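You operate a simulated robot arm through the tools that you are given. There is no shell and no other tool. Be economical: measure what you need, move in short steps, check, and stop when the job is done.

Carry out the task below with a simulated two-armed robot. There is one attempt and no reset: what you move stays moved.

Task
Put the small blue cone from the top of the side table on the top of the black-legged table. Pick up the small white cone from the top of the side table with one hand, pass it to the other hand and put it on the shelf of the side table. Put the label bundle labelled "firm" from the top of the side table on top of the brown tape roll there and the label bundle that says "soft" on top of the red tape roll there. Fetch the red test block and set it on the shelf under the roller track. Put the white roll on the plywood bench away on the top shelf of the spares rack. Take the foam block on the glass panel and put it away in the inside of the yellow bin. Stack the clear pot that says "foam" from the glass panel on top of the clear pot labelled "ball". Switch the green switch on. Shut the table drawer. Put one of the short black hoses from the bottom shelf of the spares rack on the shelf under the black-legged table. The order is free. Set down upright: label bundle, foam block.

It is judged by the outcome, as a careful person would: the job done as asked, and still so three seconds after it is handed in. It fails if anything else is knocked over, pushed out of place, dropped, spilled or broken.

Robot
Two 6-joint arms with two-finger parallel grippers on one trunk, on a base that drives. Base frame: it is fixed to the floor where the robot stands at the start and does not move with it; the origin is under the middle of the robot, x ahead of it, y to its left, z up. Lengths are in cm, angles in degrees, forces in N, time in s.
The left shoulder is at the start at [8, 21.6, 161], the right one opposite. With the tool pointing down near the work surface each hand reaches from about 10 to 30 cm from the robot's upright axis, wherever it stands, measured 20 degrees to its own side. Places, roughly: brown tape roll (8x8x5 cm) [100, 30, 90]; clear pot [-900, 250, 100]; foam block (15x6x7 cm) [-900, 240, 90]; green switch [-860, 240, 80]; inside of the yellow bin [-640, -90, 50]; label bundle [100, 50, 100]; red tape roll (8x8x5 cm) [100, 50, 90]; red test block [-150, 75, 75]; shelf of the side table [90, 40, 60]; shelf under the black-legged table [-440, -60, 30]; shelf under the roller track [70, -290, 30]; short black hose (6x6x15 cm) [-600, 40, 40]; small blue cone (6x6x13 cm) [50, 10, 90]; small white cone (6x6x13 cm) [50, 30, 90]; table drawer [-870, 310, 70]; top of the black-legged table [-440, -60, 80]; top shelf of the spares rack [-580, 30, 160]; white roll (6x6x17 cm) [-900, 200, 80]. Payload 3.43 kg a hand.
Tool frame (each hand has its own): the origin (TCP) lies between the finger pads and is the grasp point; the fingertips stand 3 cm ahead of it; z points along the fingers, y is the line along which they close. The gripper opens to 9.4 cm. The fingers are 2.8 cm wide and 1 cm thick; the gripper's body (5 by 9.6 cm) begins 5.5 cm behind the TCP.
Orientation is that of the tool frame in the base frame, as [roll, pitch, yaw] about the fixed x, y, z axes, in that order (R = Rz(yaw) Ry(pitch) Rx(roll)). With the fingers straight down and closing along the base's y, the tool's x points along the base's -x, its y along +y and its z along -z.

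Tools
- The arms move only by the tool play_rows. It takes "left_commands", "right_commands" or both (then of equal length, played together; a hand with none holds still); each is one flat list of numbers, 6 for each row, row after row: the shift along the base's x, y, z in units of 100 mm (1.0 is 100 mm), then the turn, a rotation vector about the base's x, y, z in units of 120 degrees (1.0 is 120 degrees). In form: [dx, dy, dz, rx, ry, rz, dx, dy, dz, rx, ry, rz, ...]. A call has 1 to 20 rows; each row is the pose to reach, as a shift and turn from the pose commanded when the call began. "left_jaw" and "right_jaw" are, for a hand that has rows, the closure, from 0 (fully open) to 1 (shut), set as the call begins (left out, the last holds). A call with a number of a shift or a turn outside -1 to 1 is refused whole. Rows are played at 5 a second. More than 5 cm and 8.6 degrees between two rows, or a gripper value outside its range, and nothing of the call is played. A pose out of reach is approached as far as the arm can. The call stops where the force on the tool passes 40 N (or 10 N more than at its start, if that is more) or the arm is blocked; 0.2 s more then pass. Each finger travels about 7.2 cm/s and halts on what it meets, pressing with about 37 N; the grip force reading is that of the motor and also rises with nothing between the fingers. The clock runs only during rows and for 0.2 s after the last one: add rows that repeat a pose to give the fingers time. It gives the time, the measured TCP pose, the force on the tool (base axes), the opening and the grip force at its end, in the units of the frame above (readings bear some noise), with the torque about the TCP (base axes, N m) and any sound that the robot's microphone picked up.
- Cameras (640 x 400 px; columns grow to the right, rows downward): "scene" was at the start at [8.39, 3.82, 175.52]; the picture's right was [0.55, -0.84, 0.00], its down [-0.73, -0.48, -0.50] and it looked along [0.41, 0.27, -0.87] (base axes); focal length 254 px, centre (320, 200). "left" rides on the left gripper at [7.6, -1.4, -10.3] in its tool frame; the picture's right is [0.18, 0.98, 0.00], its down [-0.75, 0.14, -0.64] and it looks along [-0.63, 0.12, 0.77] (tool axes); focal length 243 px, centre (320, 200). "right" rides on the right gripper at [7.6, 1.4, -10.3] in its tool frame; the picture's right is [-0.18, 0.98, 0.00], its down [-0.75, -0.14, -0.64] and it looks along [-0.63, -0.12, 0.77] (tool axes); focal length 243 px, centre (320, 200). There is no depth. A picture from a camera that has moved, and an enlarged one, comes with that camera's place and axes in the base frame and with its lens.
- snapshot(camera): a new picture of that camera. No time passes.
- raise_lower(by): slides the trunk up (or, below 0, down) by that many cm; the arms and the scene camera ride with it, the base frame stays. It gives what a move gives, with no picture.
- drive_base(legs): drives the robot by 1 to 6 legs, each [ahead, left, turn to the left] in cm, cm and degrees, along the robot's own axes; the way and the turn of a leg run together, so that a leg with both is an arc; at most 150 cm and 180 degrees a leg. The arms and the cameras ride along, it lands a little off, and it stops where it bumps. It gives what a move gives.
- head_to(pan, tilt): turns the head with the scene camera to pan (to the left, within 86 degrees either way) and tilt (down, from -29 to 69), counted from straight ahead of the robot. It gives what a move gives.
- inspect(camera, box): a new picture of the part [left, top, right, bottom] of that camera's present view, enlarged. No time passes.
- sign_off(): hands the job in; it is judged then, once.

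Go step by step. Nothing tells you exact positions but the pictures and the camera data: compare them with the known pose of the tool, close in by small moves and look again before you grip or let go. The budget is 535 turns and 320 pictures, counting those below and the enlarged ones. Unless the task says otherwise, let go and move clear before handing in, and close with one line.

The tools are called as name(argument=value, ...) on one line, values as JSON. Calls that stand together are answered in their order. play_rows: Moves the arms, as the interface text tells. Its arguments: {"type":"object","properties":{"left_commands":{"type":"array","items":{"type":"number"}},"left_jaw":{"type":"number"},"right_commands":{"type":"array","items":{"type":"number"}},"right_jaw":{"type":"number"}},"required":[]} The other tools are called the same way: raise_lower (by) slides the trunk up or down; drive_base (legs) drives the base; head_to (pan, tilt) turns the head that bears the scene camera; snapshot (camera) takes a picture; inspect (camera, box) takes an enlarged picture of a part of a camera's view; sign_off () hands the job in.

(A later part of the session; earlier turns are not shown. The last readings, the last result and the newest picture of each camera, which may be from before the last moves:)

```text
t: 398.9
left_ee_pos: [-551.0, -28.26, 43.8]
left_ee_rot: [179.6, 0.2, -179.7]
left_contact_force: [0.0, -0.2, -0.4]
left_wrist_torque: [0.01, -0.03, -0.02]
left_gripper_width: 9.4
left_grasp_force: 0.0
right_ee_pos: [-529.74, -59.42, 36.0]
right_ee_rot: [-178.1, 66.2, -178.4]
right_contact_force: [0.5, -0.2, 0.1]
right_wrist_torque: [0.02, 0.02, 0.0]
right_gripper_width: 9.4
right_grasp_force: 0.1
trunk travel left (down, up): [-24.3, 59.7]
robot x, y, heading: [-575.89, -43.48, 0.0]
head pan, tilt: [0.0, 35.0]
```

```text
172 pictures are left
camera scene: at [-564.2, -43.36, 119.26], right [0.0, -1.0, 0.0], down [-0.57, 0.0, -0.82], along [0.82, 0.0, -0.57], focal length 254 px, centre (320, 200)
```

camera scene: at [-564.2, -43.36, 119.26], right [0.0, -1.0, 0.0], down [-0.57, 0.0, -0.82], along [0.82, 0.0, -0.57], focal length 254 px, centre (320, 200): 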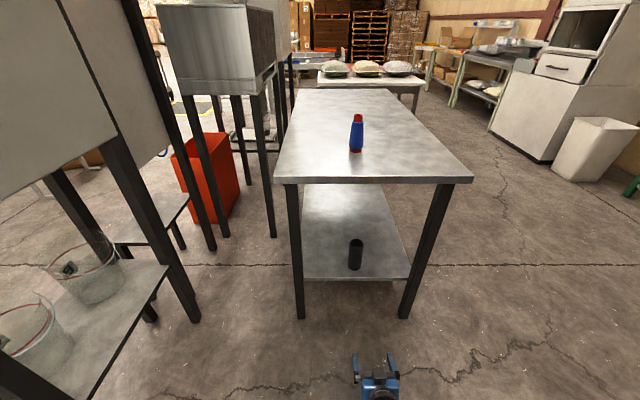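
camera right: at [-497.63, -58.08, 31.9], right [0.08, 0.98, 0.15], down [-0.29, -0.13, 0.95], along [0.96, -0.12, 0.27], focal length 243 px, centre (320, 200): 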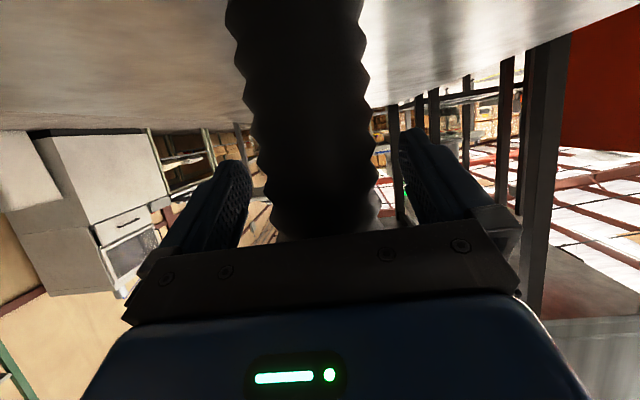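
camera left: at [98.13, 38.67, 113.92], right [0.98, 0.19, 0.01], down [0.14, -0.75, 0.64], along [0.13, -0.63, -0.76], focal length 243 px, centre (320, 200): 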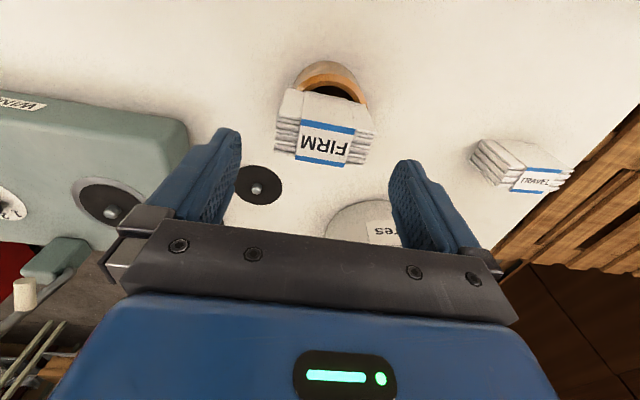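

Hose and cone both stand well. I raise the trunk, set the right hand pointing down again, and head for the glass-panel table near x=-870.

raise_lower(by=40)

raise_lower(by=19.5)

play_rows(right_commands=[-0.05, 0, 0.05, 0, 0.065, 0, -0.1, 0, 0.1, 0, 0.13, 0, -0.1, 0, 0.1, 0, 0.195, 0, -0.1, 0, 0.1, 0, 0.26, 0, -0.1, 0, 0.1, 0, 0.325, 0, -0.1, 0, 0.1, 0, 0.39, 0, -0.1, 0, 0.1, 0, 0.455, 0, -0.1, 0, 0.1, 0, 0.5, 0, -0.1, 0, 0.1, 0, 0.548, 0])

drive_base(legs=[[-120, 0, 0], [0, 0, 90], [110, 0, 0], [110, 0, 0], [0, 0, 90]])

head_to(pan=0, tilt=20)

snapshot(camera="scene")

```text
t: 402.8
left_ee_pos: [-551.09, -28.23, 83.82]
left_ee_rot: [179.5, 0.1, -179.8]
left_contact_force: [-0.6, -0.2, 0.6]
left_wrist_torque: [-0.03, -0.04, 0.04]
left_gripper_width: 9.42
left_grasp_force: 0.0
right_ee_pos: [-529.73, -59.43, 75.93]
right_ee_rot: [-178.0, 66.3, -178.3]
right_contact_force: [0.0, 0.5, -0.6]
right_wrist_torque: [0.03, -0.01, 0.01]
right_gripper_width: 9.39
right_grasp_force: 0.0
trunk travel left (down, up): [-64.3, 19.7]
robot x, y, heading: [-575.84, -43.5, -0.2]
head pan, tilt: [0.0, 35.0]
```

```text
t: 404.9
left_ee_pos: [-551.09, -28.13, 103.29]
left_ee_rot: [179.6, 0.1, -179.8]
left_contact_force: [0.0, -0.3, -0.1]
left_wrist_torque: [0.03, -0.02, 0.0]
left_gripper_width: 9.38
left_grasp_force: 0.0
right_ee_pos: [-529.71, -59.4, 95.39]
right_ee_rot: [-178.1, 66.3, -178.3]
right_contact_force: [0.4, -0.4, 0.1]
right_wrist_torque: [-0.01, -0.04, 0.01]
right_gripper_width: 9.39
right_grasp_force: 0.0
trunk travel left (down, up): [-83.8, 0.2]
robot x, y, heading: [-575.83, -43.64, -0.4]
head pan, tilt: [0.0, 35.0]
```

```text
t: 406.9
left_ee_pos: [-551.07, -28.09, 103.32]
left_ee_rot: [179.5, 0.0, -179.9]
left_contact_force: [-0.7, 0.0, -0.9]
left_wrist_torque: [-0.01, -0.04, 0.0]
left_gripper_width: 9.37
left_grasp_force: 0.1
right_ee_pos: [-530.73, -59.3, 96.44]
right_ee_rot: [-179.6, 0.3, -179.3]
right_contact_force: [1.1, -0.2, 0.3]
right_wrist_torque: [0.0, 0.01, 0.03]
right_gripper_width: 9.38
right_grasp_force: 0.0
trunk travel left (down, up): [-83.8, 0.2]
robot x, y, heading: [-575.67, -43.41, -0.1]
head pan, tilt: [0.0, 35.0]
```

```text
t: 431.2
left_ee_pos: [-721.06, 163.61, 103.27]
left_ee_rot: [179.5, 0.1, -0.4]
left_contact_force: [0.0, -0.1, 0.6]
left_wrist_torque: [0.04, -0.02, 0.01]
left_gripper_width: 9.4
left_grasp_force: 0.0
right_ee_pos: [-741.04, 194.99, 96.52]
right_ee_rot: [-179.7, 0.5, 0.1]
right_contact_force: [-0.2, -0.2, 0.0]
right_wrist_torque: [-0.02, -0.03, 0.0]
right_gripper_width: 9.4
right_grasp_force: 0.1
trunk travel left (down, up): [-83.8, 0.2]
robot x, y, heading: [-696.0, 178.52, 179.6]
head pan, tilt: [0.0, 35.0]
```

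```text
t: 432.0
left_ee_pos: [-721.08, 163.55, 103.3]
left_ee_rot: [179.6, 0.0, -0.3]
left_contact_force: [0.2, -0.4, -0.9]
left_wrist_torque: [0.01, 0.03, 0.01]
left_gripper_width: 9.39
left_grasp_force: 0.0
right_ee_pos: [-741.0, 194.94, 96.38]
right_ee_rot: [-179.5, 0.5, 0.2]
right_contact_force: [0.0, -0.1, -0.4]
right_wrist_torque: [0.01, -0.04, 0.04]
right_gripper_width: 9.4
right_grasp_force: 0.0
trunk travel left (down, up): [-83.8, 0.2]
robot x, y, heading: [-696.25, 178.6, 179.4]
head pan, tilt: [0.0, 20.0]
```

```text
171 pictures are left
camera scene: at [-708.72, 178.94, 181.13], right [0.01, 1.0, 0.0], down [0.34, 0.0, -0.94], along [-0.94, 0.01, -0.34], focal length 254 px, centre (320, 200)
```

scene: 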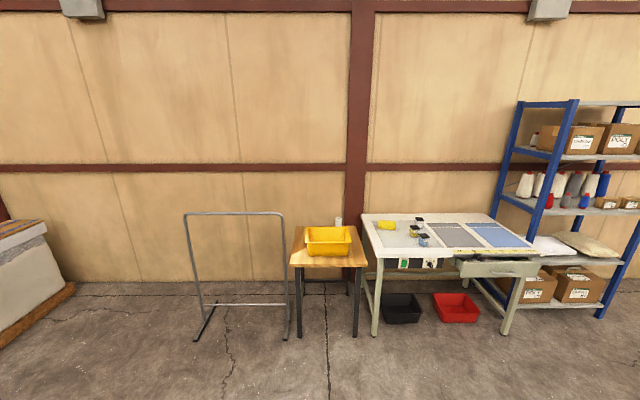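

inspect(camera="scene", box=[280, 200, 440, 300])

inspect(camera="scene", box=[360, 200, 560, 325])

```text
4.00 times, centred on (360, 250) of scene
camera zoom: at [-708.72, 178.94, 181.13], right [0.01, 1.0, 0.0], down [0.34, 0.0, -0.94], along [-0.94, 0.01, -0.34], focal length 1018 px, centre (160, 0)
```

zoom: 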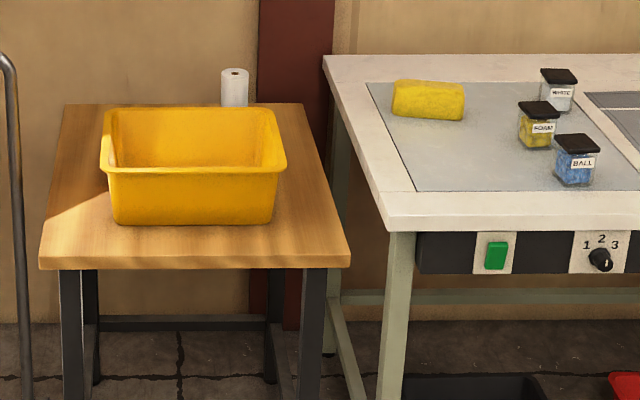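

```text
3.20 times, centred on (460, 262) of scene
camera zoom: at [-708.72, 178.94, 181.13], right [0.01, 1.0, 0.0], down [0.34, 0.0, -0.94], along [-0.94, 0.01, -0.34], focal length 814 px, centre (-128, 0)
```

zoom: 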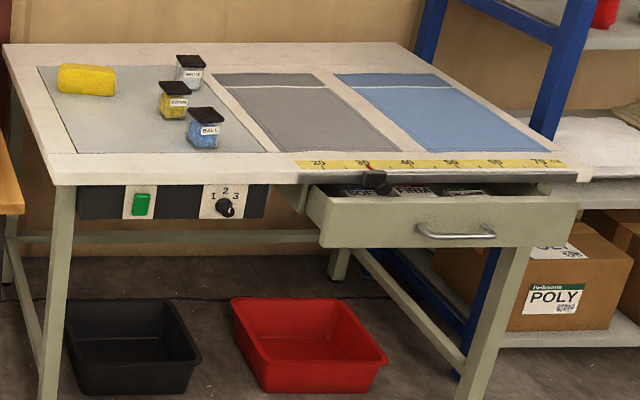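

Clear view: pots WHITE, FOAM, BALL, the yellow foam block, the green switch on the front panel, the drawer ajar, and the white roll behind a tray on the plywood bench. I drive up to the table.

play_rows(right_commands=[0, 0, 0.3, 0, 0, 0, 0, 0, 0.6, 0, 0, 0])

drive_base(legs=[[0, -64, 0.5], [128, 0, 0]])

head_to(pan=0, tilt=50)

snapshot(camera="scene")

snapshot(camera="right")

```text
t: 432.6
left_ee_pos: [-721.02, 163.37, 103.21]
left_ee_rot: [179.6, 0.1, -0.3]
left_contact_force: [-0.4, -0.2, 0.2]
left_wrist_torque: [0.02, -0.02, 0.0]
left_gripper_width: 9.4
left_grasp_force: 0.1
right_ee_pos: [-741.21, 194.82, 102.3]
right_ee_rot: [-179.4, 0.5, 0.1]
right_contact_force: [0.4, 0.3, 0.4]
right_wrist_torque: [-0.01, 0.01, -0.03]
right_gripper_width: 9.4
right_grasp_force: 0.0
trunk travel left (down, up): [-83.8, 0.2]
robot x, y, heading: [-695.91, 178.4, 179.1]
head pan, tilt: [0.0, 20.0]
```

```text
t: 442.2
left_ee_pos: [-848.2, 228.53, 103.28]
left_ee_rot: [179.6, 0.2, -0.3]
left_contact_force: [-1.2, 0.5, 0.5]
left_wrist_torque: [-0.03, 0.0, 0.0]
left_gripper_width: 9.43
left_grasp_force: 0.0
right_ee_pos: [-868.55, 259.9, 102.4]
right_ee_rot: [-179.5, 0.6, 0.0]
right_contact_force: [0.6, -0.5, 0.1]
right_wrist_torque: [0.02, 0.02, -0.02]
right_gripper_width: 9.39
right_grasp_force: 0.1
trunk travel left (down, up): [-83.8, 0.2]
robot x, y, heading: [-823.43, 243.59, 179.5]
head pan, tilt: [0.0, 20.0]
```

```text
t: 443.2
left_ee_pos: [-848.26, 228.52, 103.33]
left_ee_rot: [179.6, 0.2, -0.2]
left_contact_force: [-0.6, -0.5, 0.5]
left_wrist_torque: [0.03, 0.01, 0.0]
left_gripper_width: 9.39
left_grasp_force: 0.0
right_ee_pos: [-868.48, 259.79, 102.39]
right_ee_rot: [-179.6, 0.5, 0.2]
right_contact_force: [-0.2, -0.2, -0.9]
right_wrist_torque: [0.02, 0.03, 0.02]
right_gripper_width: 9.41
right_grasp_force: 0.0
trunk travel left (down, up): [-83.8, 0.2]
robot x, y, heading: [-823.64, 243.63, 179.3]
head pan, tilt: [0.0, 50.0]
```

```text
168 pictures are left
camera scene: at [-834.45, 243.9, 176.57], right [0.01, 1.0, 0.0], down [0.77, -0.01, -0.64], along [-0.64, 0.01, -0.77], focal length 254 px, centre (320, 200)
```

scene: 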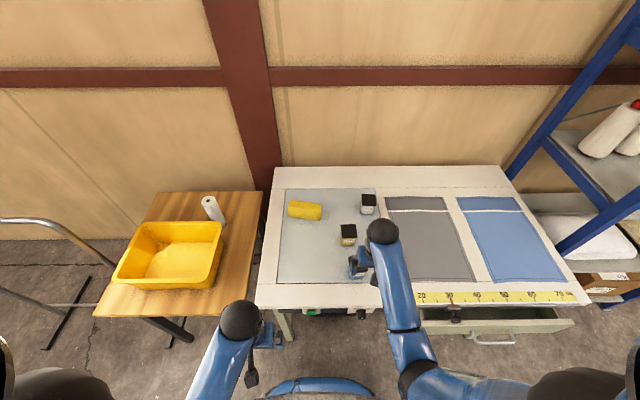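

```text
167 pictures are left
camera right: at [-860.94, 258.36, 112.5], right [-0.18, -0.98, -0.01], down [-0.75, 0.14, 0.65], along [-0.64, 0.12, -0.76], focal length 243 px, centre (320, 200)
```

right: 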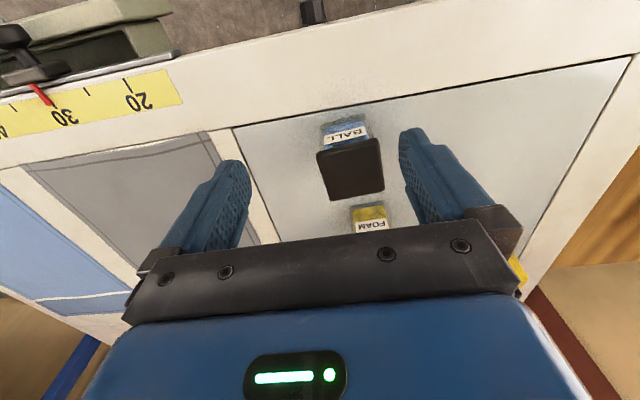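

Lids are at z≈91.5: BALL near [-875, 258], FOAM near [-889.6, 256]. I drive 8 cm closer and bring the right hand over FOAM.

drive_base(legs=[[8, 0, 0.5]])

play_rows(right_commands=[-0.4, -0.1, 0, 0, 0, 0, -0.8, -0.2, 0, 0, 0, 0, -1, -0.35, 0, 0, 0, 0])

snapshot(camera="right")

```text
t: 444.2
left_ee_pos: [-854.94, 228.24, 103.64]
left_ee_rot: [179.5, 0.6, 0.2]
left_contact_force: [0.5, -0.4, 0.6]
left_wrist_torque: [0.01, 0.08, -0.01]
left_gripper_width: 9.42
left_grasp_force: 0.2
right_ee_pos: [-875.6, 259.37, 102.85]
right_ee_rot: [-179.5, 1.0, 0.6]
right_contact_force: [1.6, -0.4, 0.6]
right_wrist_torque: [0.0, 0.03, 0.01]
right_gripper_width: 9.38
right_grasp_force: 0.1
trunk travel left (down, up): [-83.8, 0.2]
robot x, y, heading: [-831.59, 243.74, 179.9]
head pan, tilt: [0.0, 50.0]
```

```text
t: 445.0
left_ee_pos: [-855.7, 228.17, 103.25]
left_ee_rot: [179.7, 0.1, 0.1]
left_contact_force: [0.6, 0.0, 0.0]
left_wrist_torque: [-0.04, -0.01, -0.01]
left_gripper_width: 9.4
left_grasp_force: 0.0
right_ee_pos: [-886.42, 255.9, 102.35]
right_ee_rot: [-179.5, 0.5, 0.6]
right_contact_force: [-0.4, 0.2, 0.2]
right_wrist_torque: [0.03, 0.01, 0.0]
right_gripper_width: 9.43
right_grasp_force: 0.0
trunk travel left (down, up): [-83.8, 0.2]
robot x, y, heading: [-831.36, 243.57, 180.0]
head pan, tilt: [0.0, 50.0]
```

```text
166 pictures are left
camera right: at [-878.66, 254.51, 112.48], right [-0.17, -0.98, -0.01], down [-0.75, 0.13, 0.65], along [-0.64, 0.12, -0.76], focal length 243 px, centre (320, 200)
```

right: 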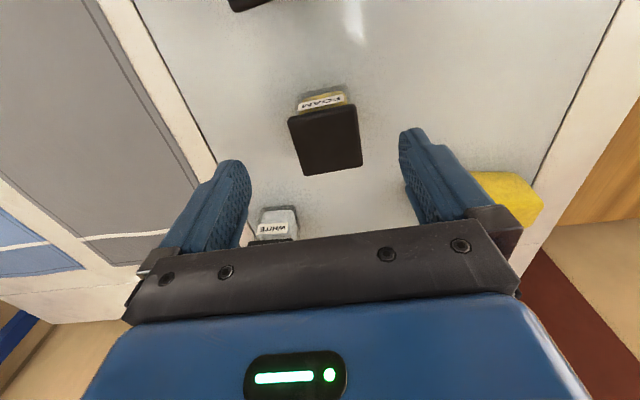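

play_rows(right_commands=[-0.25, 0, 0, 0, 0, 0, -0.25, 0, -0.4, 0, 0, 0, -0.25, 0, -0.8, 0, 0, 0])

snapshot(camera="right")

inspect(camera="scene", box=[270, 170, 430, 290])

```text
t: 445.8
left_ee_pos: [-855.96, 228.29, 103.29]
left_ee_rot: [179.6, 0.1, 0.2]
left_contact_force: [-0.1, -0.6, -0.3]
left_wrist_torque: [0.0, 0.01, 0.01]
left_gripper_width: 9.39
left_grasp_force: 0.1
right_ee_pos: [-889.11, 255.98, 94.23]
right_ee_rot: [-179.7, 0.5, 0.6]
right_contact_force: [0.5, -0.1, 0.6]
right_wrist_torque: [-0.01, -0.05, -0.04]
right_gripper_width: 9.4
right_grasp_force: 0.0
trunk travel left (down, up): [-83.8, 0.2]
robot x, y, heading: [-830.78, 243.72, 179.8]
head pan, tilt: [0.0, 50.0]
```

```text
165 pictures are left
camera right: at [-881.38, 254.57, 104.44], right [-0.17, -0.98, -0.01], down [-0.75, 0.13, 0.65], along [-0.64, 0.12, -0.76], focal length 243 px, centre (320, 200)
```

right: 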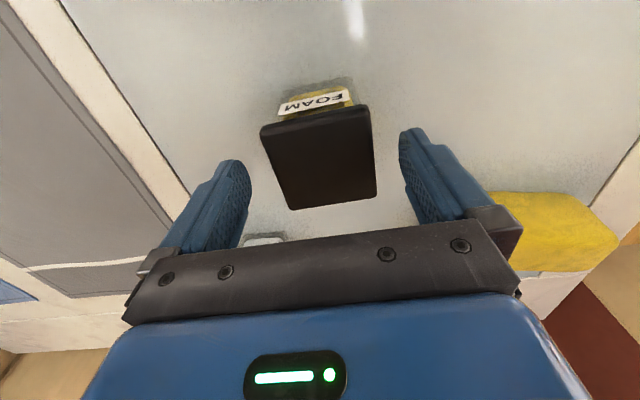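

```text
3.33 times, centred on (350, 230) of scene
camera zoom: at [-842.23, 243.87, 176.57], right [0.0, 1.0, 0.0], down [0.77, 0.0, -0.64], along [-0.64, 0.0, -0.77], focal length 848 px, centre (220, 100)
```

zoom: 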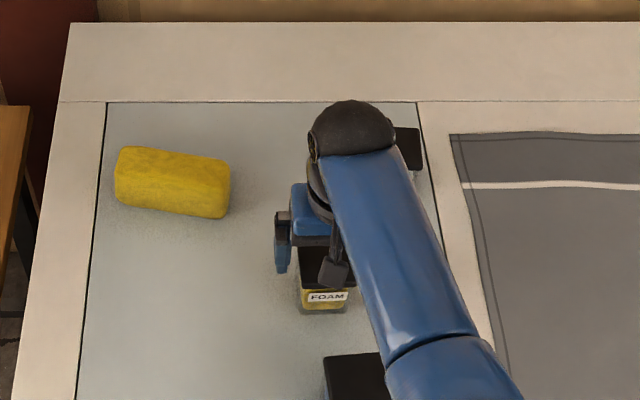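

Well centred. I go down 4 cm and close.

play_rows(right_commands=[0.02, 0.01, -0.2, 0, 0, 0, 0.02, 0.01, -0.4, 0, 0, 0])

play_rows(right_commands=[0, 0, 0, 0, 0, 0, 0, 0, 0, 0, 0, 0, 0, 0, 0, 0, 0, 0, 0, 0, 0, 0, 0, 0], right_jaw=1)

play_rows(right_commands=[0, 0, 0.3, 0, 0, 0, 0, 0, 0.6, 0, 0, 0, 0, 0, 1, 0, 0, 0])

snapshot(camera="right")

```text
t: 446.4
left_ee_pos: [-855.86, 228.28, 103.26]
left_ee_rot: [179.6, 0.1, 0.1]
left_contact_force: [-0.6, -0.2, 1.2]
left_wrist_torque: [-0.01, -0.01, -0.01]
left_gripper_width: 9.42
left_grasp_force: 0.1
right_ee_pos: [-888.75, 256.07, 90.21]
right_ee_rot: [-179.6, 0.5, 0.6]
right_contact_force: [0.8, -0.5, 0.1]
right_wrist_torque: [0.0, 0.01, -0.02]
right_gripper_width: 9.39
right_grasp_force: 0.0
trunk travel left (down, up): [-83.8, 0.2]
robot x, y, heading: [-831.34, 243.75, 179.9]
head pan, tilt: [0.0, 50.0]
```

```text
t: 447.4
left_ee_pos: [-855.86, 228.31, 103.36]
left_ee_rot: [179.5, 0.2, 0.2]
left_contact_force: [0.2, 0.0, 1.3]
left_wrist_torque: [-0.01, 0.01, -0.04]
left_gripper_width: 9.38
left_grasp_force: 0.0
right_ee_pos: [-888.76, 256.03, 90.39]
right_ee_rot: [-179.6, 0.5, 0.6]
right_contact_force: [0.0, 0.2, -0.4]
right_wrist_torque: [0.0, 0.0, 0.0]
right_gripper_width: 6.56
right_grasp_force: 36.9
trunk travel left (down, up): [-83.8, 0.2]
robot x, y, heading: [-831.54, 243.75, 180.0]
head pan, tilt: [0.0, 50.0]
```

```text
t: 448.2
left_ee_pos: [-855.94, 228.29, 103.2]
left_ee_rot: [179.6, 0.0, 0.1]
left_contact_force: [0.5, 0.2, -0.2]
left_wrist_torque: [0.0, 0.01, -0.02]
left_gripper_width: 9.39
left_grasp_force: 0.0
right_ee_pos: [-888.64, 256.08, 100.31]
right_ee_rot: [-179.5, 0.4, 0.5]
right_contact_force: [-0.6, 0.6, -0.2]
right_wrist_torque: [-0.01, -0.02, -0.01]
right_gripper_width: 6.57
right_grasp_force: 37.0
trunk travel left (down, up): [-83.8, 0.2]
robot x, y, heading: [-831.01, 243.49, 179.8]
head pan, tilt: [0.0, 50.0]
```

```text
163 pictures are left
camera right: at [-881.03, 254.73, 110.48], right [-0.17, -0.98, -0.01], down [-0.75, 0.13, 0.65], along [-0.64, 0.12, -0.76], focal length 243 px, centre (320, 200)
```

right: 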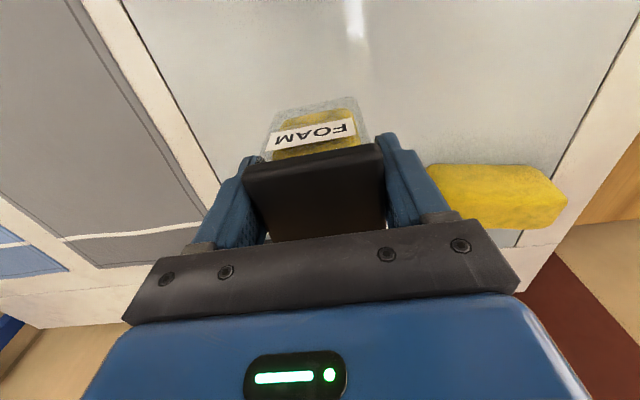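

FOAM is lifted. I move it over BALL ([-875.3, 257.8]).

play_rows(right_commands=[0.05, 0.02, 0.15, 0, 0, 0, 0.4, 0.06, 0.15, 0, 0, 0, 0.8, 0.12, 0.15, 0, 0, 0, 1, 0.17, 0.15, 0, 0, 0])

play_rows(right_commands=[0.34, 0, 0, 0, 0, 0])

snapshot(camera="right")

inspect(camera="scene", box=[290, 200, 410, 300])

```text
t: 449.2
left_ee_pos: [-855.85, 228.4, 103.25]
left_ee_rot: [179.6, 0.1, 0.2]
left_contact_force: [-0.7, -0.1, -0.2]
left_wrist_torque: [0.0, -0.01, -0.03]
left_gripper_width: 9.41
left_grasp_force: 0.0
right_ee_pos: [-878.59, 257.89, 101.81]
right_ee_rot: [-179.6, 0.6, 0.6]
right_contact_force: [-0.4, 0.5, -0.3]
right_wrist_torque: [0.01, 0.0, 0.0]
right_gripper_width: 6.56
right_grasp_force: 37.0
trunk travel left (down, up): [-83.8, 0.2]
robot x, y, heading: [-831.27, 243.54, 179.8]
head pan, tilt: [0.0, 50.0]
```

```text
t: 449.6
left_ee_pos: [-855.81, 228.38, 103.32]
left_ee_rot: [179.5, 0.1, 0.2]
left_contact_force: [0.7, -0.1, -0.4]
left_wrist_torque: [-0.01, 0.02, -0.02]
left_gripper_width: 9.39
left_grasp_force: 0.0
right_ee_pos: [-875.08, 257.95, 101.91]
right_ee_rot: [-179.6, 0.6, 0.6]
right_contact_force: [0.4, -0.1, 0.2]
right_wrist_torque: [0.04, 0.01, -0.03]
right_gripper_width: 6.55
right_grasp_force: 36.8
trunk travel left (down, up): [-83.8, 0.2]
robot x, y, heading: [-831.82, 243.35, 180.0]
head pan, tilt: [0.0, 50.0]
```

```text
162 pictures are left
camera right: at [-867.46, 256.58, 112.08], right [-0.17, -0.98, -0.01], down [-0.75, 0.13, 0.65], along [-0.64, 0.12, -0.76], focal length 243 px, centre (320, 200)
```

right: 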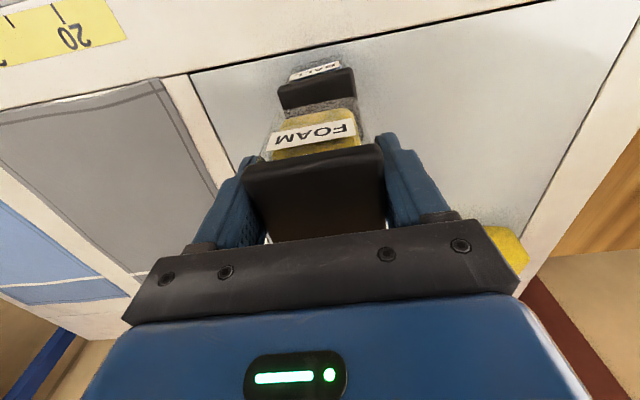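

```text
4.00 times, centred on (350, 250) of scene
camera zoom: at [-841.96, 243.88, 176.59], right [0.0, 1.0, 0.0], down [0.77, 0.0, -0.64], along [-0.64, 0.0, -0.77], focal length 1018 px, centre (200, 0)
```

zoom: 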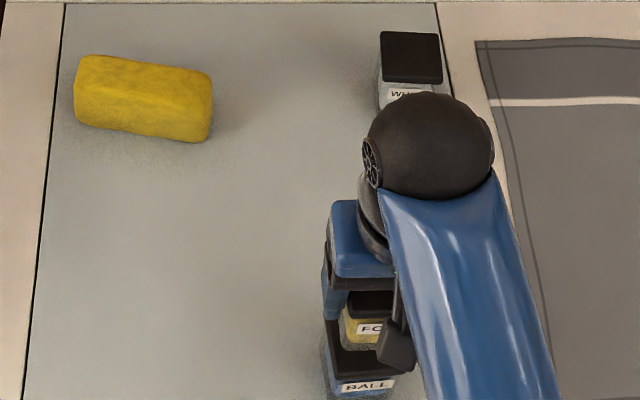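

Aligned within a few millimetres. I lower in small steps until contact.

play_rows(right_commands=[-0.03, -0.02, -0.15, 0, 0, 0, -0.03, -0.02, -0.25, 0, 0, 0])

snapshot(camera="right")

inspect(camera="scene", box=[290, 220, 390, 310])

```text
t: 450.2
left_ee_pos: [-855.92, 228.29, 103.31]
left_ee_rot: [179.7, 0.1, 0.2]
left_contact_force: [-0.2, -0.2, -0.5]
left_wrist_torque: [-0.01, -0.01, -0.02]
left_gripper_width: 9.4
left_grasp_force: 0.1
right_ee_pos: [-875.56, 257.69, 99.31]
right_ee_rot: [-179.7, 0.5, 0.6]
right_contact_force: [-0.1, -0.5, -1.4]
right_wrist_torque: [-0.01, -0.01, -0.03]
right_gripper_width: 6.55
right_grasp_force: 37.1
trunk travel left (down, up): [-83.8, 0.2]
robot x, y, heading: [-831.17, 243.62, 179.9]
head pan, tilt: [0.0, 50.0]
```

```text
160 pictures are left
camera right: at [-867.94, 256.29, 109.44], right [-0.17, -0.98, -0.01], down [-0.75, 0.13, 0.65], along [-0.64, 0.12, -0.76], focal length 243 px, centre (320, 200)
```

right: 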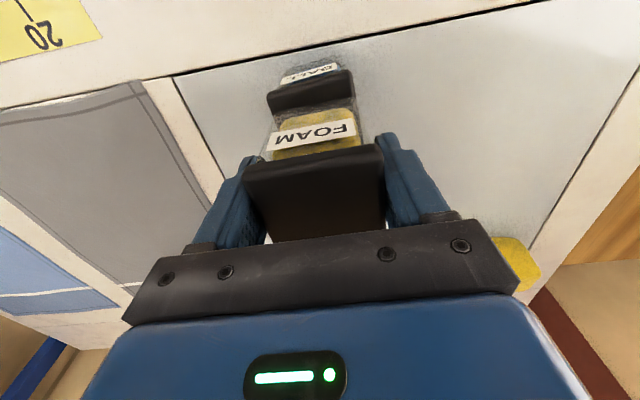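

```text
4.44 times, centred on (340, 265) of scene
camera zoom: at [-842.22, 243.86, 176.57], right [0.0, 1.0, 0.0], down [0.77, 0.0, -0.64], along [-0.64, 0.0, -0.77], focal length 1130 px, centre (231, -89)
```

zoom: 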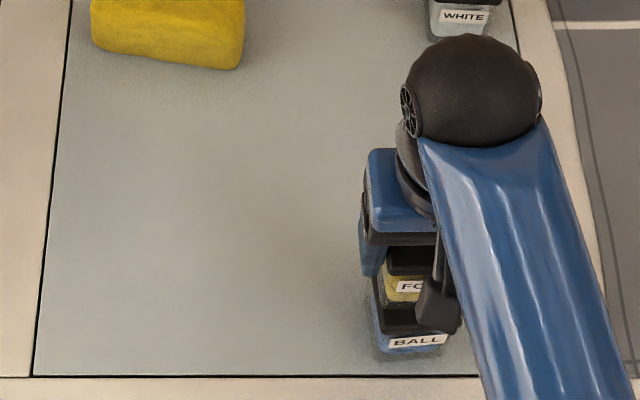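

play_rows(right_commands=[0, 0, -0.04, 0, 0, 0, 0, 0, -0.08, 0, 0, 0, 0, 0, -0.12, 0, 0, 0, 0, 0, -0.16, 0, 0, 0, 0, 0, -0.2, 0, 0, 0])

snapshot(camera="right")

```text
t: 451.4
left_ee_pos: [-855.8, 228.31, 103.36]
left_ee_rot: [179.6, 0.3, 0.1]
left_contact_force: [-0.1, 0.6, -0.4]
left_wrist_torque: [-0.02, -0.01, -0.03]
left_gripper_width: 9.39
left_grasp_force: 0.1
right_ee_pos: [-875.65, 257.55, 97.42]
right_ee_rot: [-179.6, 1.0, 0.7]
right_contact_force: [-3.3, 1.9, 27.7]
right_wrist_torque: [-0.07, 0.27, -0.01]
right_gripper_width: 6.55
right_grasp_force: 37.0
trunk travel left (down, up): [-83.8, 0.2]
robot x, y, heading: [-831.23, 243.73, 179.9]
head pan, tilt: [0.0, 50.0]
```

```text
158 pictures are left
camera right: at [-867.85, 256.11, 107.65], right [-0.17, -0.98, -0.01], down [-0.74, 0.13, 0.65], along [-0.64, 0.12, -0.76], focal length 243 px, centre (320, 200)
```

right: 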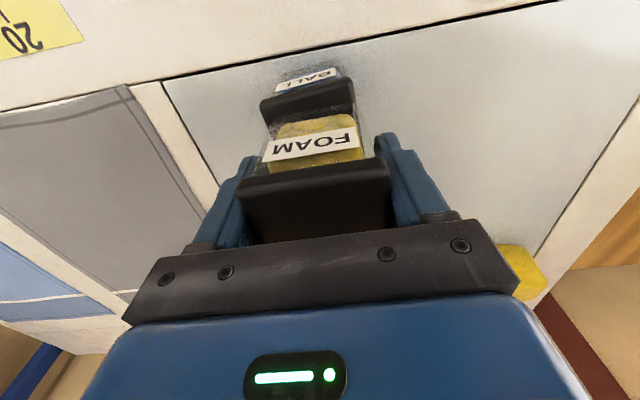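

FOAM rests on BALL. I relieve the pressure, open and lift away.

play_rows(right_commands=[0, 0, 0.03, 0, 0, 0, 0, 0, 0.03, 0, 0, 0])

play_rows(right_commands=[0, 0, 0, 0, 0, 0, 0, 0, 0, 0, 0, 0, 0, 0, 0, 0, 0, 0], right_jaw=0)

play_rows(right_commands=[0, 0, 0.25, 0, 0, 0, 0, 0, 0.5, 0, 0, 0])

snapshot(camera="right")

```text
t: 452.0
left_ee_pos: [-855.8, 228.27, 103.22]
left_ee_rot: [179.5, 0.1, 0.1]
left_contact_force: [0.1, 0.2, 0.6]
left_wrist_torque: [0.0, -0.02, 0.02]
left_gripper_width: 9.41
left_grasp_force: 0.0
right_ee_pos: [-875.57, 257.67, 97.66]
right_ee_rot: [-179.4, 0.5, 0.6]
right_contact_force: [-3.7, -1.4, 11.4]
right_wrist_torque: [-0.28, 0.54, -0.01]
right_gripper_width: 6.56
right_grasp_force: 37.0
trunk travel left (down, up): [-83.8, 0.2]
robot x, y, heading: [-831.33, 243.45, 179.7]
head pan, tilt: [0.0, 50.0]
```

```text
t: 452.8
left_ee_pos: [-855.8, 228.3, 103.24]
left_ee_rot: [179.6, 0.1, 0.2]
left_contact_force: [-0.5, -0.5, -0.6]
left_wrist_torque: [0.0, 0.01, 0.03]
left_gripper_width: 9.37
left_grasp_force: 0.0
right_ee_pos: [-875.62, 257.46, 97.54]
right_ee_rot: [-179.5, 0.4, 0.6]
right_contact_force: [0.7, -0.4, -0.4]
right_wrist_torque: [0.01, 0.0, -0.01]
right_gripper_width: 9.39
right_grasp_force: 0.1
trunk travel left (down, up): [-83.8, 0.2]
robot x, y, heading: [-831.02, 243.86, 179.9]
head pan, tilt: [0.0, 50.0]
```

```text
t: 453.4
left_ee_pos: [-855.81, 228.34, 103.31]
left_ee_rot: [179.6, 0.1, 0.2]
left_contact_force: [0.9, -0.3, -0.5]
left_wrist_torque: [-0.03, -0.04, 0.01]
left_gripper_width: 9.42
left_grasp_force: 0.1
right_ee_pos: [-875.62, 257.54, 102.72]
right_ee_rot: [-179.5, 0.3, 0.6]
right_contact_force: [0.0, -0.4, -0.6]
right_wrist_torque: [0.03, 0.0, 0.01]
right_gripper_width: 9.41
right_grasp_force: 0.1
trunk travel left (down, up): [-83.8, 0.2]
robot x, y, heading: [-831.19, 243.76, 179.6]
head pan, tilt: [0.0, 50.0]
```

```text
157 pictures are left
camera right: at [-868.02, 256.17, 112.96], right [-0.17, -0.98, -0.01], down [-0.75, 0.13, 0.65], along [-0.64, 0.12, -0.76], focal length 243 px, centre (320, 200)
```

right: 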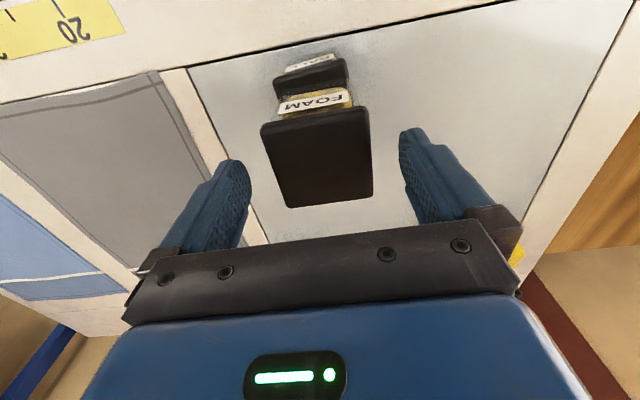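

FOAM stands on BALL. I back off, check the stack, and tuck the right hand; then rotate the left hand for the foam block.

drive_base(legs=[[-12, 0, 0]])

play_rows(right_commands=[0.35, 0, 0, 0, 0, 0, 0.7, 0, 0, 0, 0, 0, 1, 0.1, 0, 0, 0, 0, 1, 0.1, 0, 0, 0, 0, 1, 0.1, 0, 0, 0, 0, 1, 0.1, 0, 0, 0, 0, 1, 0.1, 0, 0, 0, 0, 1, 0.1, 0, 0, 0, 0, 1, 0.1, 0, 0, 0, 0, 1, 0.1, 0, 0, 0, 0, 1, 0.1, 0, 0, 0, 0], left_commands=[0, 0, 0, 0, 0, -0.07, 0, 0, 0, 0, 0, -0.14, 0, 0, 0, 0, 0, -0.21, 0, 0, 0, 0, 0, -0.28, 0, 0, 0, 0, 0, -0.35, 0, 0, 0, 0, 0, -0.42, 0, 0, 0, 0, 0, -0.49, 0, 0, 0, 0, 0, -0.56, 0, 0, 0, 0, 0, -0.63, 0, 0, 0, 0, 0, -0.7, 0, 0, 0, 0, 0, -0.75])

snapshot(camera="scene")

```text
t: 454.7
left_ee_pos: [-844.64, 228.21, 103.14]
left_ee_rot: [179.6, -0.2, 0.2]
left_contact_force: [-0.3, 0.5, 0.6]
left_wrist_torque: [0.0, -0.05, 0.01]
left_gripper_width: 9.41
left_grasp_force: 0.1
right_ee_pos: [-864.44, 257.62, 102.61]
right_ee_rot: [-179.6, 0.2, 0.6]
right_contact_force: [0.0, 0.5, -0.2]
right_wrist_torque: [0.02, -0.05, 0.0]
right_gripper_width: 9.41
right_grasp_force: 0.0
trunk travel left (down, up): [-83.8, 0.2]
robot x, y, heading: [-819.22, 243.64, 180.1]
head pan, tilt: [0.0, 50.0]
```

```text
t: 457.1
left_ee_pos: [-844.26, 228.31, 103.2]
left_ee_rot: [179.6, 0.1, -89.9]
left_contact_force: [-0.2, -1.2, -0.1]
left_wrist_torque: [-0.01, -0.02, 0.01]
left_gripper_width: 9.4
left_grasp_force: 0.1
right_ee_pos: [-854.01, 258.56, 102.79]
right_ee_rot: [-179.5, 0.5, 0.6]
right_contact_force: [0.3, -1.0, 0.0]
right_wrist_torque: [-0.03, 0.02, 0.02]
right_gripper_width: 9.39
right_grasp_force: 0.0
trunk travel left (down, up): [-83.8, 0.2]
robot x, y, heading: [-819.39, 243.87, 180.1]
head pan, tilt: [0.0, 50.0]
```

```text
156 pictures are left
camera scene: at [-830.4, 243.83, 176.57], right [0.0, 1.0, 0.0], down [0.77, 0.0, -0.64], along [-0.64, 0.0, -0.77], focal length 254 px, centre (320, 200)
```

scene: 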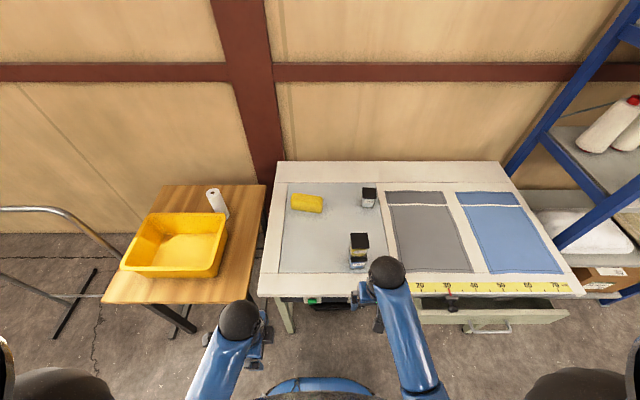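

The stack is good. The foam block is at about [-900, 237], rotated ~8°. I tuck the right hand further and drive in for the left hand.

play_rows(right_commands=[0.35, 0.1, 0, 0, 0, 0, 0.7, 0.3, 0, 0, 0, 0, 1, 0.5, 0, 0, 0, 0], left_commands=[0, 0, 0, 0, 0, -0.03, 0, 0, 0, 0, 0, -0.06, 0, 0, 0, 0, 0, -0.06])

drive_base(legs=[[18.5, -9, 0]])

play_rows(left_commands=[-0.4, 0, 0, 0, 0, 0, -0.8, 0, 0.05, 0, 0, 0, -1, 0, 0.1, 0, 0, 0])

play_rows(left_commands=[-0.4, 0, 0, 0, 0, 0, -0.8, 0, 0, 0, 0, 0, -1, 0, 0, 0, 0, 0])

snapshot(camera="left")

```text
t: 457.9
left_ee_pos: [-844.0, 228.22, 103.33]
left_ee_rot: [179.6, 0.2, -97.2]
left_contact_force: [-0.5, 0.3, 0.3]
left_wrist_torque: [-0.02, 0.02, 0.01]
left_gripper_width: 9.4
left_grasp_force: 0.0
right_ee_pos: [-843.74, 263.53, 102.87]
right_ee_rot: [-179.6, 0.6, 0.6]
right_contact_force: [-0.4, 0.5, 0.0]
right_wrist_torque: [0.02, 0.0, 0.0]
right_gripper_width: 9.39
right_grasp_force: 0.0
trunk travel left (down, up): [-83.8, 0.2]
robot x, y, heading: [-819.39, 243.81, 179.6]
head pan, tilt: [0.0, 50.0]
```

```text
t: 459.5
left_ee_pos: [-861.82, 237.26, 103.41]
left_ee_rot: [179.4, 0.3, -97.1]
left_contact_force: [0.0, 0.8, -0.8]
left_wrist_torque: [0.01, 0.03, -0.01]
left_gripper_width: 9.39
left_grasp_force: 0.1
right_ee_pos: [-861.53, 272.58, 102.97]
right_ee_rot: [-179.4, 0.7, 0.6]
right_contact_force: [1.0, -0.3, 0.6]
right_wrist_torque: [0.0, 0.03, 0.01]
right_gripper_width: 9.44
right_grasp_force: 0.0
trunk travel left (down, up): [-83.8, 0.2]
robot x, y, heading: [-837.27, 252.82, 179.8]
head pan, tilt: [0.0, 50.0]
```

```text
t: 460.3
left_ee_pos: [-872.19, 237.26, 104.28]
left_ee_rot: [179.5, 0.1, -97.1]
left_contact_force: [-0.3, -0.6, 0.2]
left_wrist_torque: [0.03, -0.03, 0.01]
left_gripper_width: 9.39
left_grasp_force: 0.0
right_ee_pos: [-861.88, 272.58, 102.94]
right_ee_rot: [-179.5, 0.5, 0.6]
right_contact_force: [0.7, 0.0, -0.7]
right_wrist_torque: [-0.01, -0.03, -0.02]
right_gripper_width: 9.38
right_grasp_force: 0.1
trunk travel left (down, up): [-83.8, 0.2]
robot x, y, heading: [-837.56, 252.77, 180.1]
head pan, tilt: [0.0, 50.0]
```

```text
t: 461.1
left_ee_pos: [-882.13, 237.45, 104.19]
left_ee_rot: [179.7, 0.1, -97.0]
left_contact_force: [0.2, -0.5, -0.1]
left_wrist_torque: [-0.01, 0.0, -0.02]
left_gripper_width: 9.39
left_grasp_force: 0.0
right_ee_pos: [-861.9, 272.68, 102.93]
right_ee_rot: [-179.6, 0.5, 0.6]
right_contact_force: [0.3, 0.1, -0.6]
right_wrist_torque: [-0.01, 0.03, -0.02]
right_gripper_width: 9.4
right_grasp_force: 0.0
trunk travel left (down, up): [-83.8, 0.2]
robot x, y, heading: [-837.41, 252.7, 179.7]
head pan, tilt: [0.0, 50.0]
```

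```text
155 pictures are left
camera left: at [-881.84, 229.7, 114.5], right [-1.0, -0.06, 0.01], down [-0.04, 0.76, 0.64], along [-0.04, 0.64, -0.76], focal length 243 px, centre (320, 200)
```

left: 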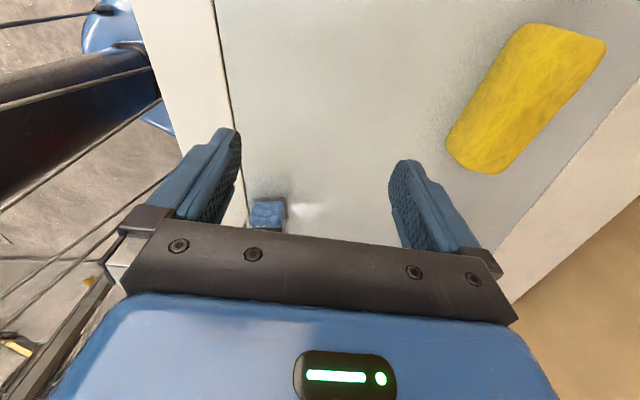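

play_rows(left_commands=[-0.4, -0.03, 0, 0, 0, 0, -0.8, -0.06, 0, 0, 0, 0, -1, -0.08, 0, 0, 0, -0.03])

play_rows(left_commands=[-0.4, 0, 0, 0, 0, 0, -0.85, 0, 0, 0, 0, 0])

snapshot(camera="left")

```text
t: 461.9
left_ee_pos: [-892.19, 236.43, 104.2]
left_ee_rot: [179.6, 0.2, -100.7]
left_contact_force: [-0.3, -0.1, 0.7]
left_wrist_torque: [-0.02, -0.02, -0.04]
left_gripper_width: 9.38
left_grasp_force: 0.0
right_ee_pos: [-861.97, 272.6, 102.82]
right_ee_rot: [-179.6, 0.4, 0.7]
right_contact_force: [0.5, -0.8, -0.1]
right_wrist_torque: [0.01, 0.01, 0.0]
right_gripper_width: 9.37
right_grasp_force: 0.1
trunk travel left (down, up): [-83.8, 0.2]
robot x, y, heading: [-837.42, 252.92, 180.0]
head pan, tilt: [0.0, 50.0]
```

```text
t: 462.5
left_ee_pos: [-900.93, 236.49, 104.19]
left_ee_rot: [179.8, 0.1, -100.6]
left_contact_force: [-0.7, -0.2, -0.2]
left_wrist_torque: [-0.01, 0.01, 0.05]
left_gripper_width: 9.4
left_grasp_force: 0.1
right_ee_pos: [-862.19, 272.61, 102.73]
right_ee_rot: [-179.6, 0.3, 0.7]
right_contact_force: [0.2, 0.5, -0.6]
right_wrist_torque: [-0.01, -0.03, 0.0]
right_gripper_width: 9.38
right_grasp_force: 0.0
trunk travel left (down, up): [-83.8, 0.2]
robot x, y, heading: [-837.3, 252.78, 179.8]
head pan, tilt: [0.0, 50.0]
```

```text
154 pictures are left
camera left: at [-901.13, 228.7, 114.51], right [-1.0, 0.0, 0.0], down [0.0, 0.76, 0.64], along [0.0, 0.64, -0.76], focal length 243 px, centre (320, 200)
```

left: 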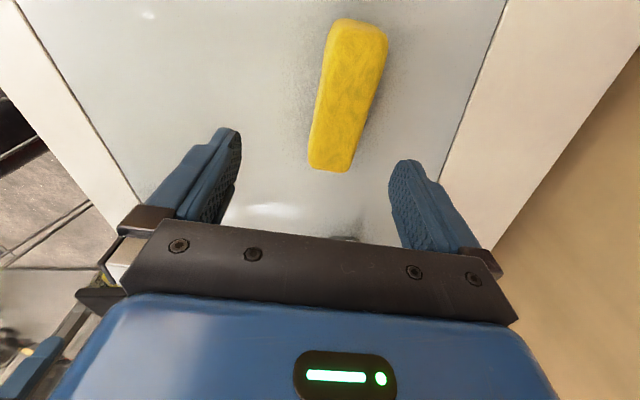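

play_rows(left_commands=[-0.24, 0.04, 0, 0, 0, 0.019, -0.24, 0.04, -0.4, 0, 0, 0.019, -0.24, 0.04, -0.7, 0, 0, 0.019])

snapshot(camera="left")

```text
t: 463.3
left_ee_pos: [-903.13, 237.09, 97.4]
left_ee_rot: [179.6, 0.1, -98.4]
left_contact_force: [0.3, -0.2, -0.2]
left_wrist_torque: [0.0, 0.0, 0.0]
left_gripper_width: 9.4
left_grasp_force: 0.1
right_ee_pos: [-861.86, 272.55, 102.94]
right_ee_rot: [-179.5, 0.5, 0.6]
right_contact_force: [0.1, 0.6, -0.2]
right_wrist_torque: [-0.01, 0.03, 0.0]
right_gripper_width: 9.4
right_grasp_force: 0.1
trunk travel left (down, up): [-83.8, 0.2]
robot x, y, heading: [-836.93, 252.93, 179.9]
head pan, tilt: [0.0, 50.0]
```

```text
153 pictures are left
camera left: at [-902.89, 229.43, 107.56], right [-1.0, -0.04, 0.01], down [-0.03, 0.76, 0.64], along [-0.03, 0.64, -0.76], focal length 243 px, centre (320, 200)
```

left: 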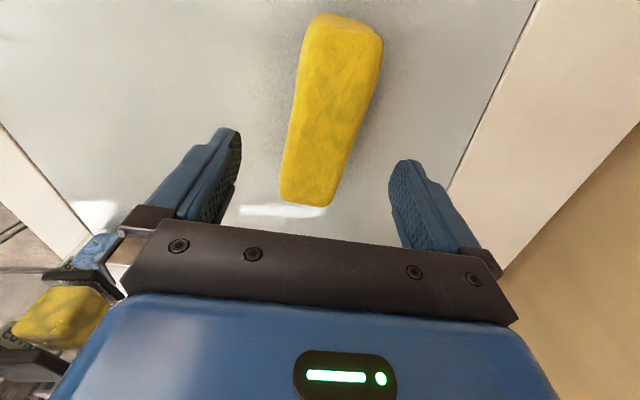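

play_rows(left_commands=[-0.03, 0, -0.3, 0, 0, 0, -0.03, 0, -0.6, 0, 0, 0, -0.03, 0, -0.78, 0, 0, 0])

play_rows(left_commands=[0, 0, 0, 0, 0, 0, 0, 0, 0, 0, 0, 0, 0, 0, 0, 0, 0, 0, 0, 0, 0, 0, 0, 0], left_jaw=1)

play_rows(left_commands=[0, 0, 0.3, 0, 0, 0, 0, 0, 0.6, 0, 0, 0, 0, 0, 1, 0, 0, 0])

snapshot(camera="left")

```text
t: 464.1
left_ee_pos: [-901.6, 236.75, 91.44]
left_ee_rot: [179.5, 0.0, -98.3]
left_contact_force: [0.4, 0.3, -0.5]
left_wrist_torque: [-0.02, 0.01, -0.01]
left_gripper_width: 9.42
left_grasp_force: 0.1
left hand out of reach, approached as far as the arm can: row 2, 3
right_ee_pos: [-861.69, 272.6, 103.03]
right_ee_rot: [-179.5, 0.4, 0.6]
right_contact_force: [0.3, 0.6, -0.9]
right_wrist_torque: [0.02, 0.03, 0.0]
right_gripper_width: 9.4
right_grasp_force: 0.0
trunk travel left (down, up): [-83.8, 0.2]
robot x, y, heading: [-837.66, 252.78, 179.8]
head pan, tilt: [0.0, 50.0]
```

```text
t: 465.1
left_ee_pos: [-901.71, 236.86, 91.26]
left_ee_rot: [179.8, 0.1, -98.4]
left_contact_force: [0.4, -0.3, 0.4]
left_wrist_torque: [-0.03, 0.0, 0.0]
left_gripper_width: 5.0
left_grasp_force: 37.1
right_ee_pos: [-861.89, 272.62, 102.87]
right_ee_rot: [-179.6, 0.5, 0.6]
right_contact_force: [0.6, 0.6, -0.8]
right_wrist_torque: [0.01, 0.01, -0.02]
right_gripper_width: 9.39
right_grasp_force: 0.0
trunk travel left (down, up): [-83.8, 0.2]
robot x, y, heading: [-837.51, 252.66, 179.9]
head pan, tilt: [0.0, 50.0]
```

```text
t: 465.9
left_ee_pos: [-901.63, 237.05, 101.17]
left_ee_rot: [179.7, 0.1, -98.5]
left_contact_force: [-0.1, -0.4, -1.3]
left_wrist_torque: [-0.02, 0.0, 0.01]
left_gripper_width: 4.98
left_grasp_force: 36.9
right_ee_pos: [-861.88, 272.65, 102.86]
right_ee_rot: [-179.5, 0.5, 0.5]
right_contact_force: [0.0, 0.3, 1.5]
right_wrist_torque: [-0.01, 0.01, 0.0]
right_gripper_width: 9.4
right_grasp_force: 0.1
trunk travel left (down, up): [-83.8, 0.2]
robot x, y, heading: [-837.48, 252.85, 179.6]
head pan, tilt: [0.0, 50.0]
```

```text
152 pictures are left
camera left: at [-901.39, 229.31, 111.47], right [-1.0, -0.04, 0.01], down [-0.03, 0.76, 0.64], along [-0.03, 0.64, -0.76], focal length 243 px, centre (320, 200)
```

left: 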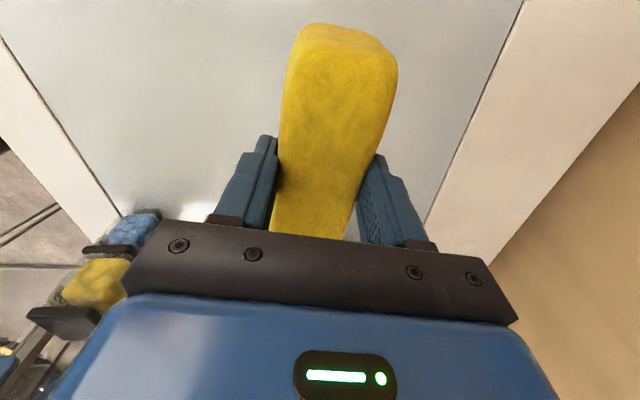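

The foam block is in the left hand. I back away, tuck the arm, and drive to the yellow bin.

drive_base(legs=[[-45, 0, 0]])

play_rows(left_commands=[0.35, 0, 0, 0, 0, 0.03, 0.7, 0, 0, 0, 0, 0.065, 1, 0, 0, 0, 0, 0.065])

drive_base(legs=[[0, 0, 90], [0, 140, 0], [150, 0, 0], [125, 0, 0]])

head_to(pan=10, tilt=50)

snapshot(camera="scene")

```text
t: 468.6
left_ee_pos: [-857.52, 236.96, 101.04]
left_ee_rot: [179.8, 0.2, -98.4]
left_contact_force: [-0.4, 0.5, -0.2]
left_wrist_torque: [0.06, -0.04, 0.02]
left_gripper_width: 4.99
left_grasp_force: 36.7
right_ee_pos: [-817.58, 272.5, 102.91]
right_ee_rot: [-179.6, 0.3, 0.6]
right_contact_force: [-0.4, -0.7, -0.5]
right_wrist_torque: [0.0, -0.01, 0.04]
right_gripper_width: 9.37
right_grasp_force: 0.0
trunk travel left (down, up): [-83.8, 0.2]
robot x, y, heading: [-793.27, 252.5, 179.5]
head pan, tilt: [0.0, 50.0]
```

```text
t: 469.4
left_ee_pos: [-847.22, 236.96, 101.18]
left_ee_rot: [179.6, 0.2, -90.7]
left_contact_force: [-0.6, -0.3, 0.6]
left_wrist_torque: [-0.01, -0.02, 0.0]
left_gripper_width: 4.99
left_grasp_force: 37.4
right_ee_pos: [-817.34, 272.5, 102.76]
right_ee_rot: [-179.4, 0.5, 0.4]
right_contact_force: [0.8, -0.3, 0.0]
right_wrist_torque: [-0.01, 0.0, -0.01]
right_gripper_width: 9.4
right_grasp_force: 0.0
trunk travel left (down, up): [-83.8, 0.2]
robot x, y, heading: [-793.68, 252.69, 179.7]
head pan, tilt: [0.0, 50.0]
```

```text
t: 493.3
left_ee_pos: [-658.37, -85.81, 101.07]
left_ee_rot: [179.6, 0.0, -5.1]
left_contact_force: [0.3, -0.8, -0.8]
left_wrist_torque: [-0.02, -0.02, -0.02]
left_gripper_width: 4.98
left_grasp_force: 37.5
right_ee_pos: [-691.62, -53.28, 102.95]
right_ee_rot: [-179.7, 0.5, 86.0]
right_contact_force: [0.1, 0.8, -0.3]
right_wrist_torque: [-0.04, -0.01, -0.04]
right_gripper_width: 9.39
right_grasp_force: 0.1
trunk travel left (down, up): [-83.8, 0.2]
robot x, y, heading: [-669.61, -30.71, -94.8]
head pan, tilt: [0.0, 50.0]
```

```text
t: 494.0
left_ee_pos: [-658.41, -85.8, 101.1]
left_ee_rot: [179.6, 0.1, -5.1]
left_contact_force: [0.2, 0.6, -1.5]
left_wrist_torque: [-0.02, 0.01, 0.04]
left_gripper_width: 5.0
left_grasp_force: 37.3
right_ee_pos: [-691.63, -53.22, 102.84]
right_ee_rot: [-179.6, 0.5, 86.1]
right_contact_force: [0.5, -0.4, 0.6]
right_wrist_torque: [0.01, -0.02, 0.01]
right_gripper_width: 9.38
right_grasp_force: 0.0
trunk travel left (down, up): [-83.8, 0.2]
robot x, y, heading: [-669.67, -30.51, -94.3]
head pan, tilt: [10.0, 50.0]
```

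```text
151 pictures are left
camera scene: at [-669.54, -41.11, 176.57], right [-1.0, -0.09, 0.0], down [-0.07, 0.76, -0.64], along [0.06, -0.64, -0.77], focal length 254 px, centre (320, 200)
```

scene: 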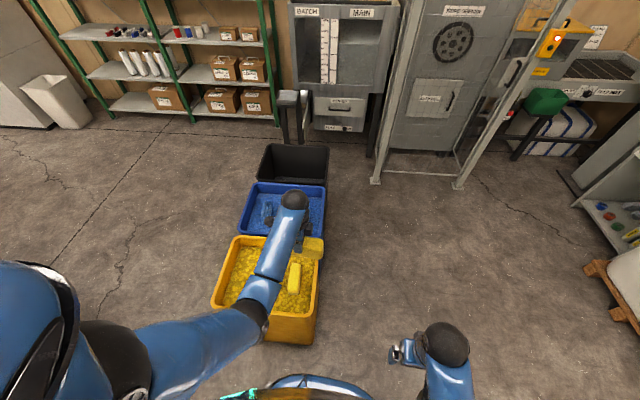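

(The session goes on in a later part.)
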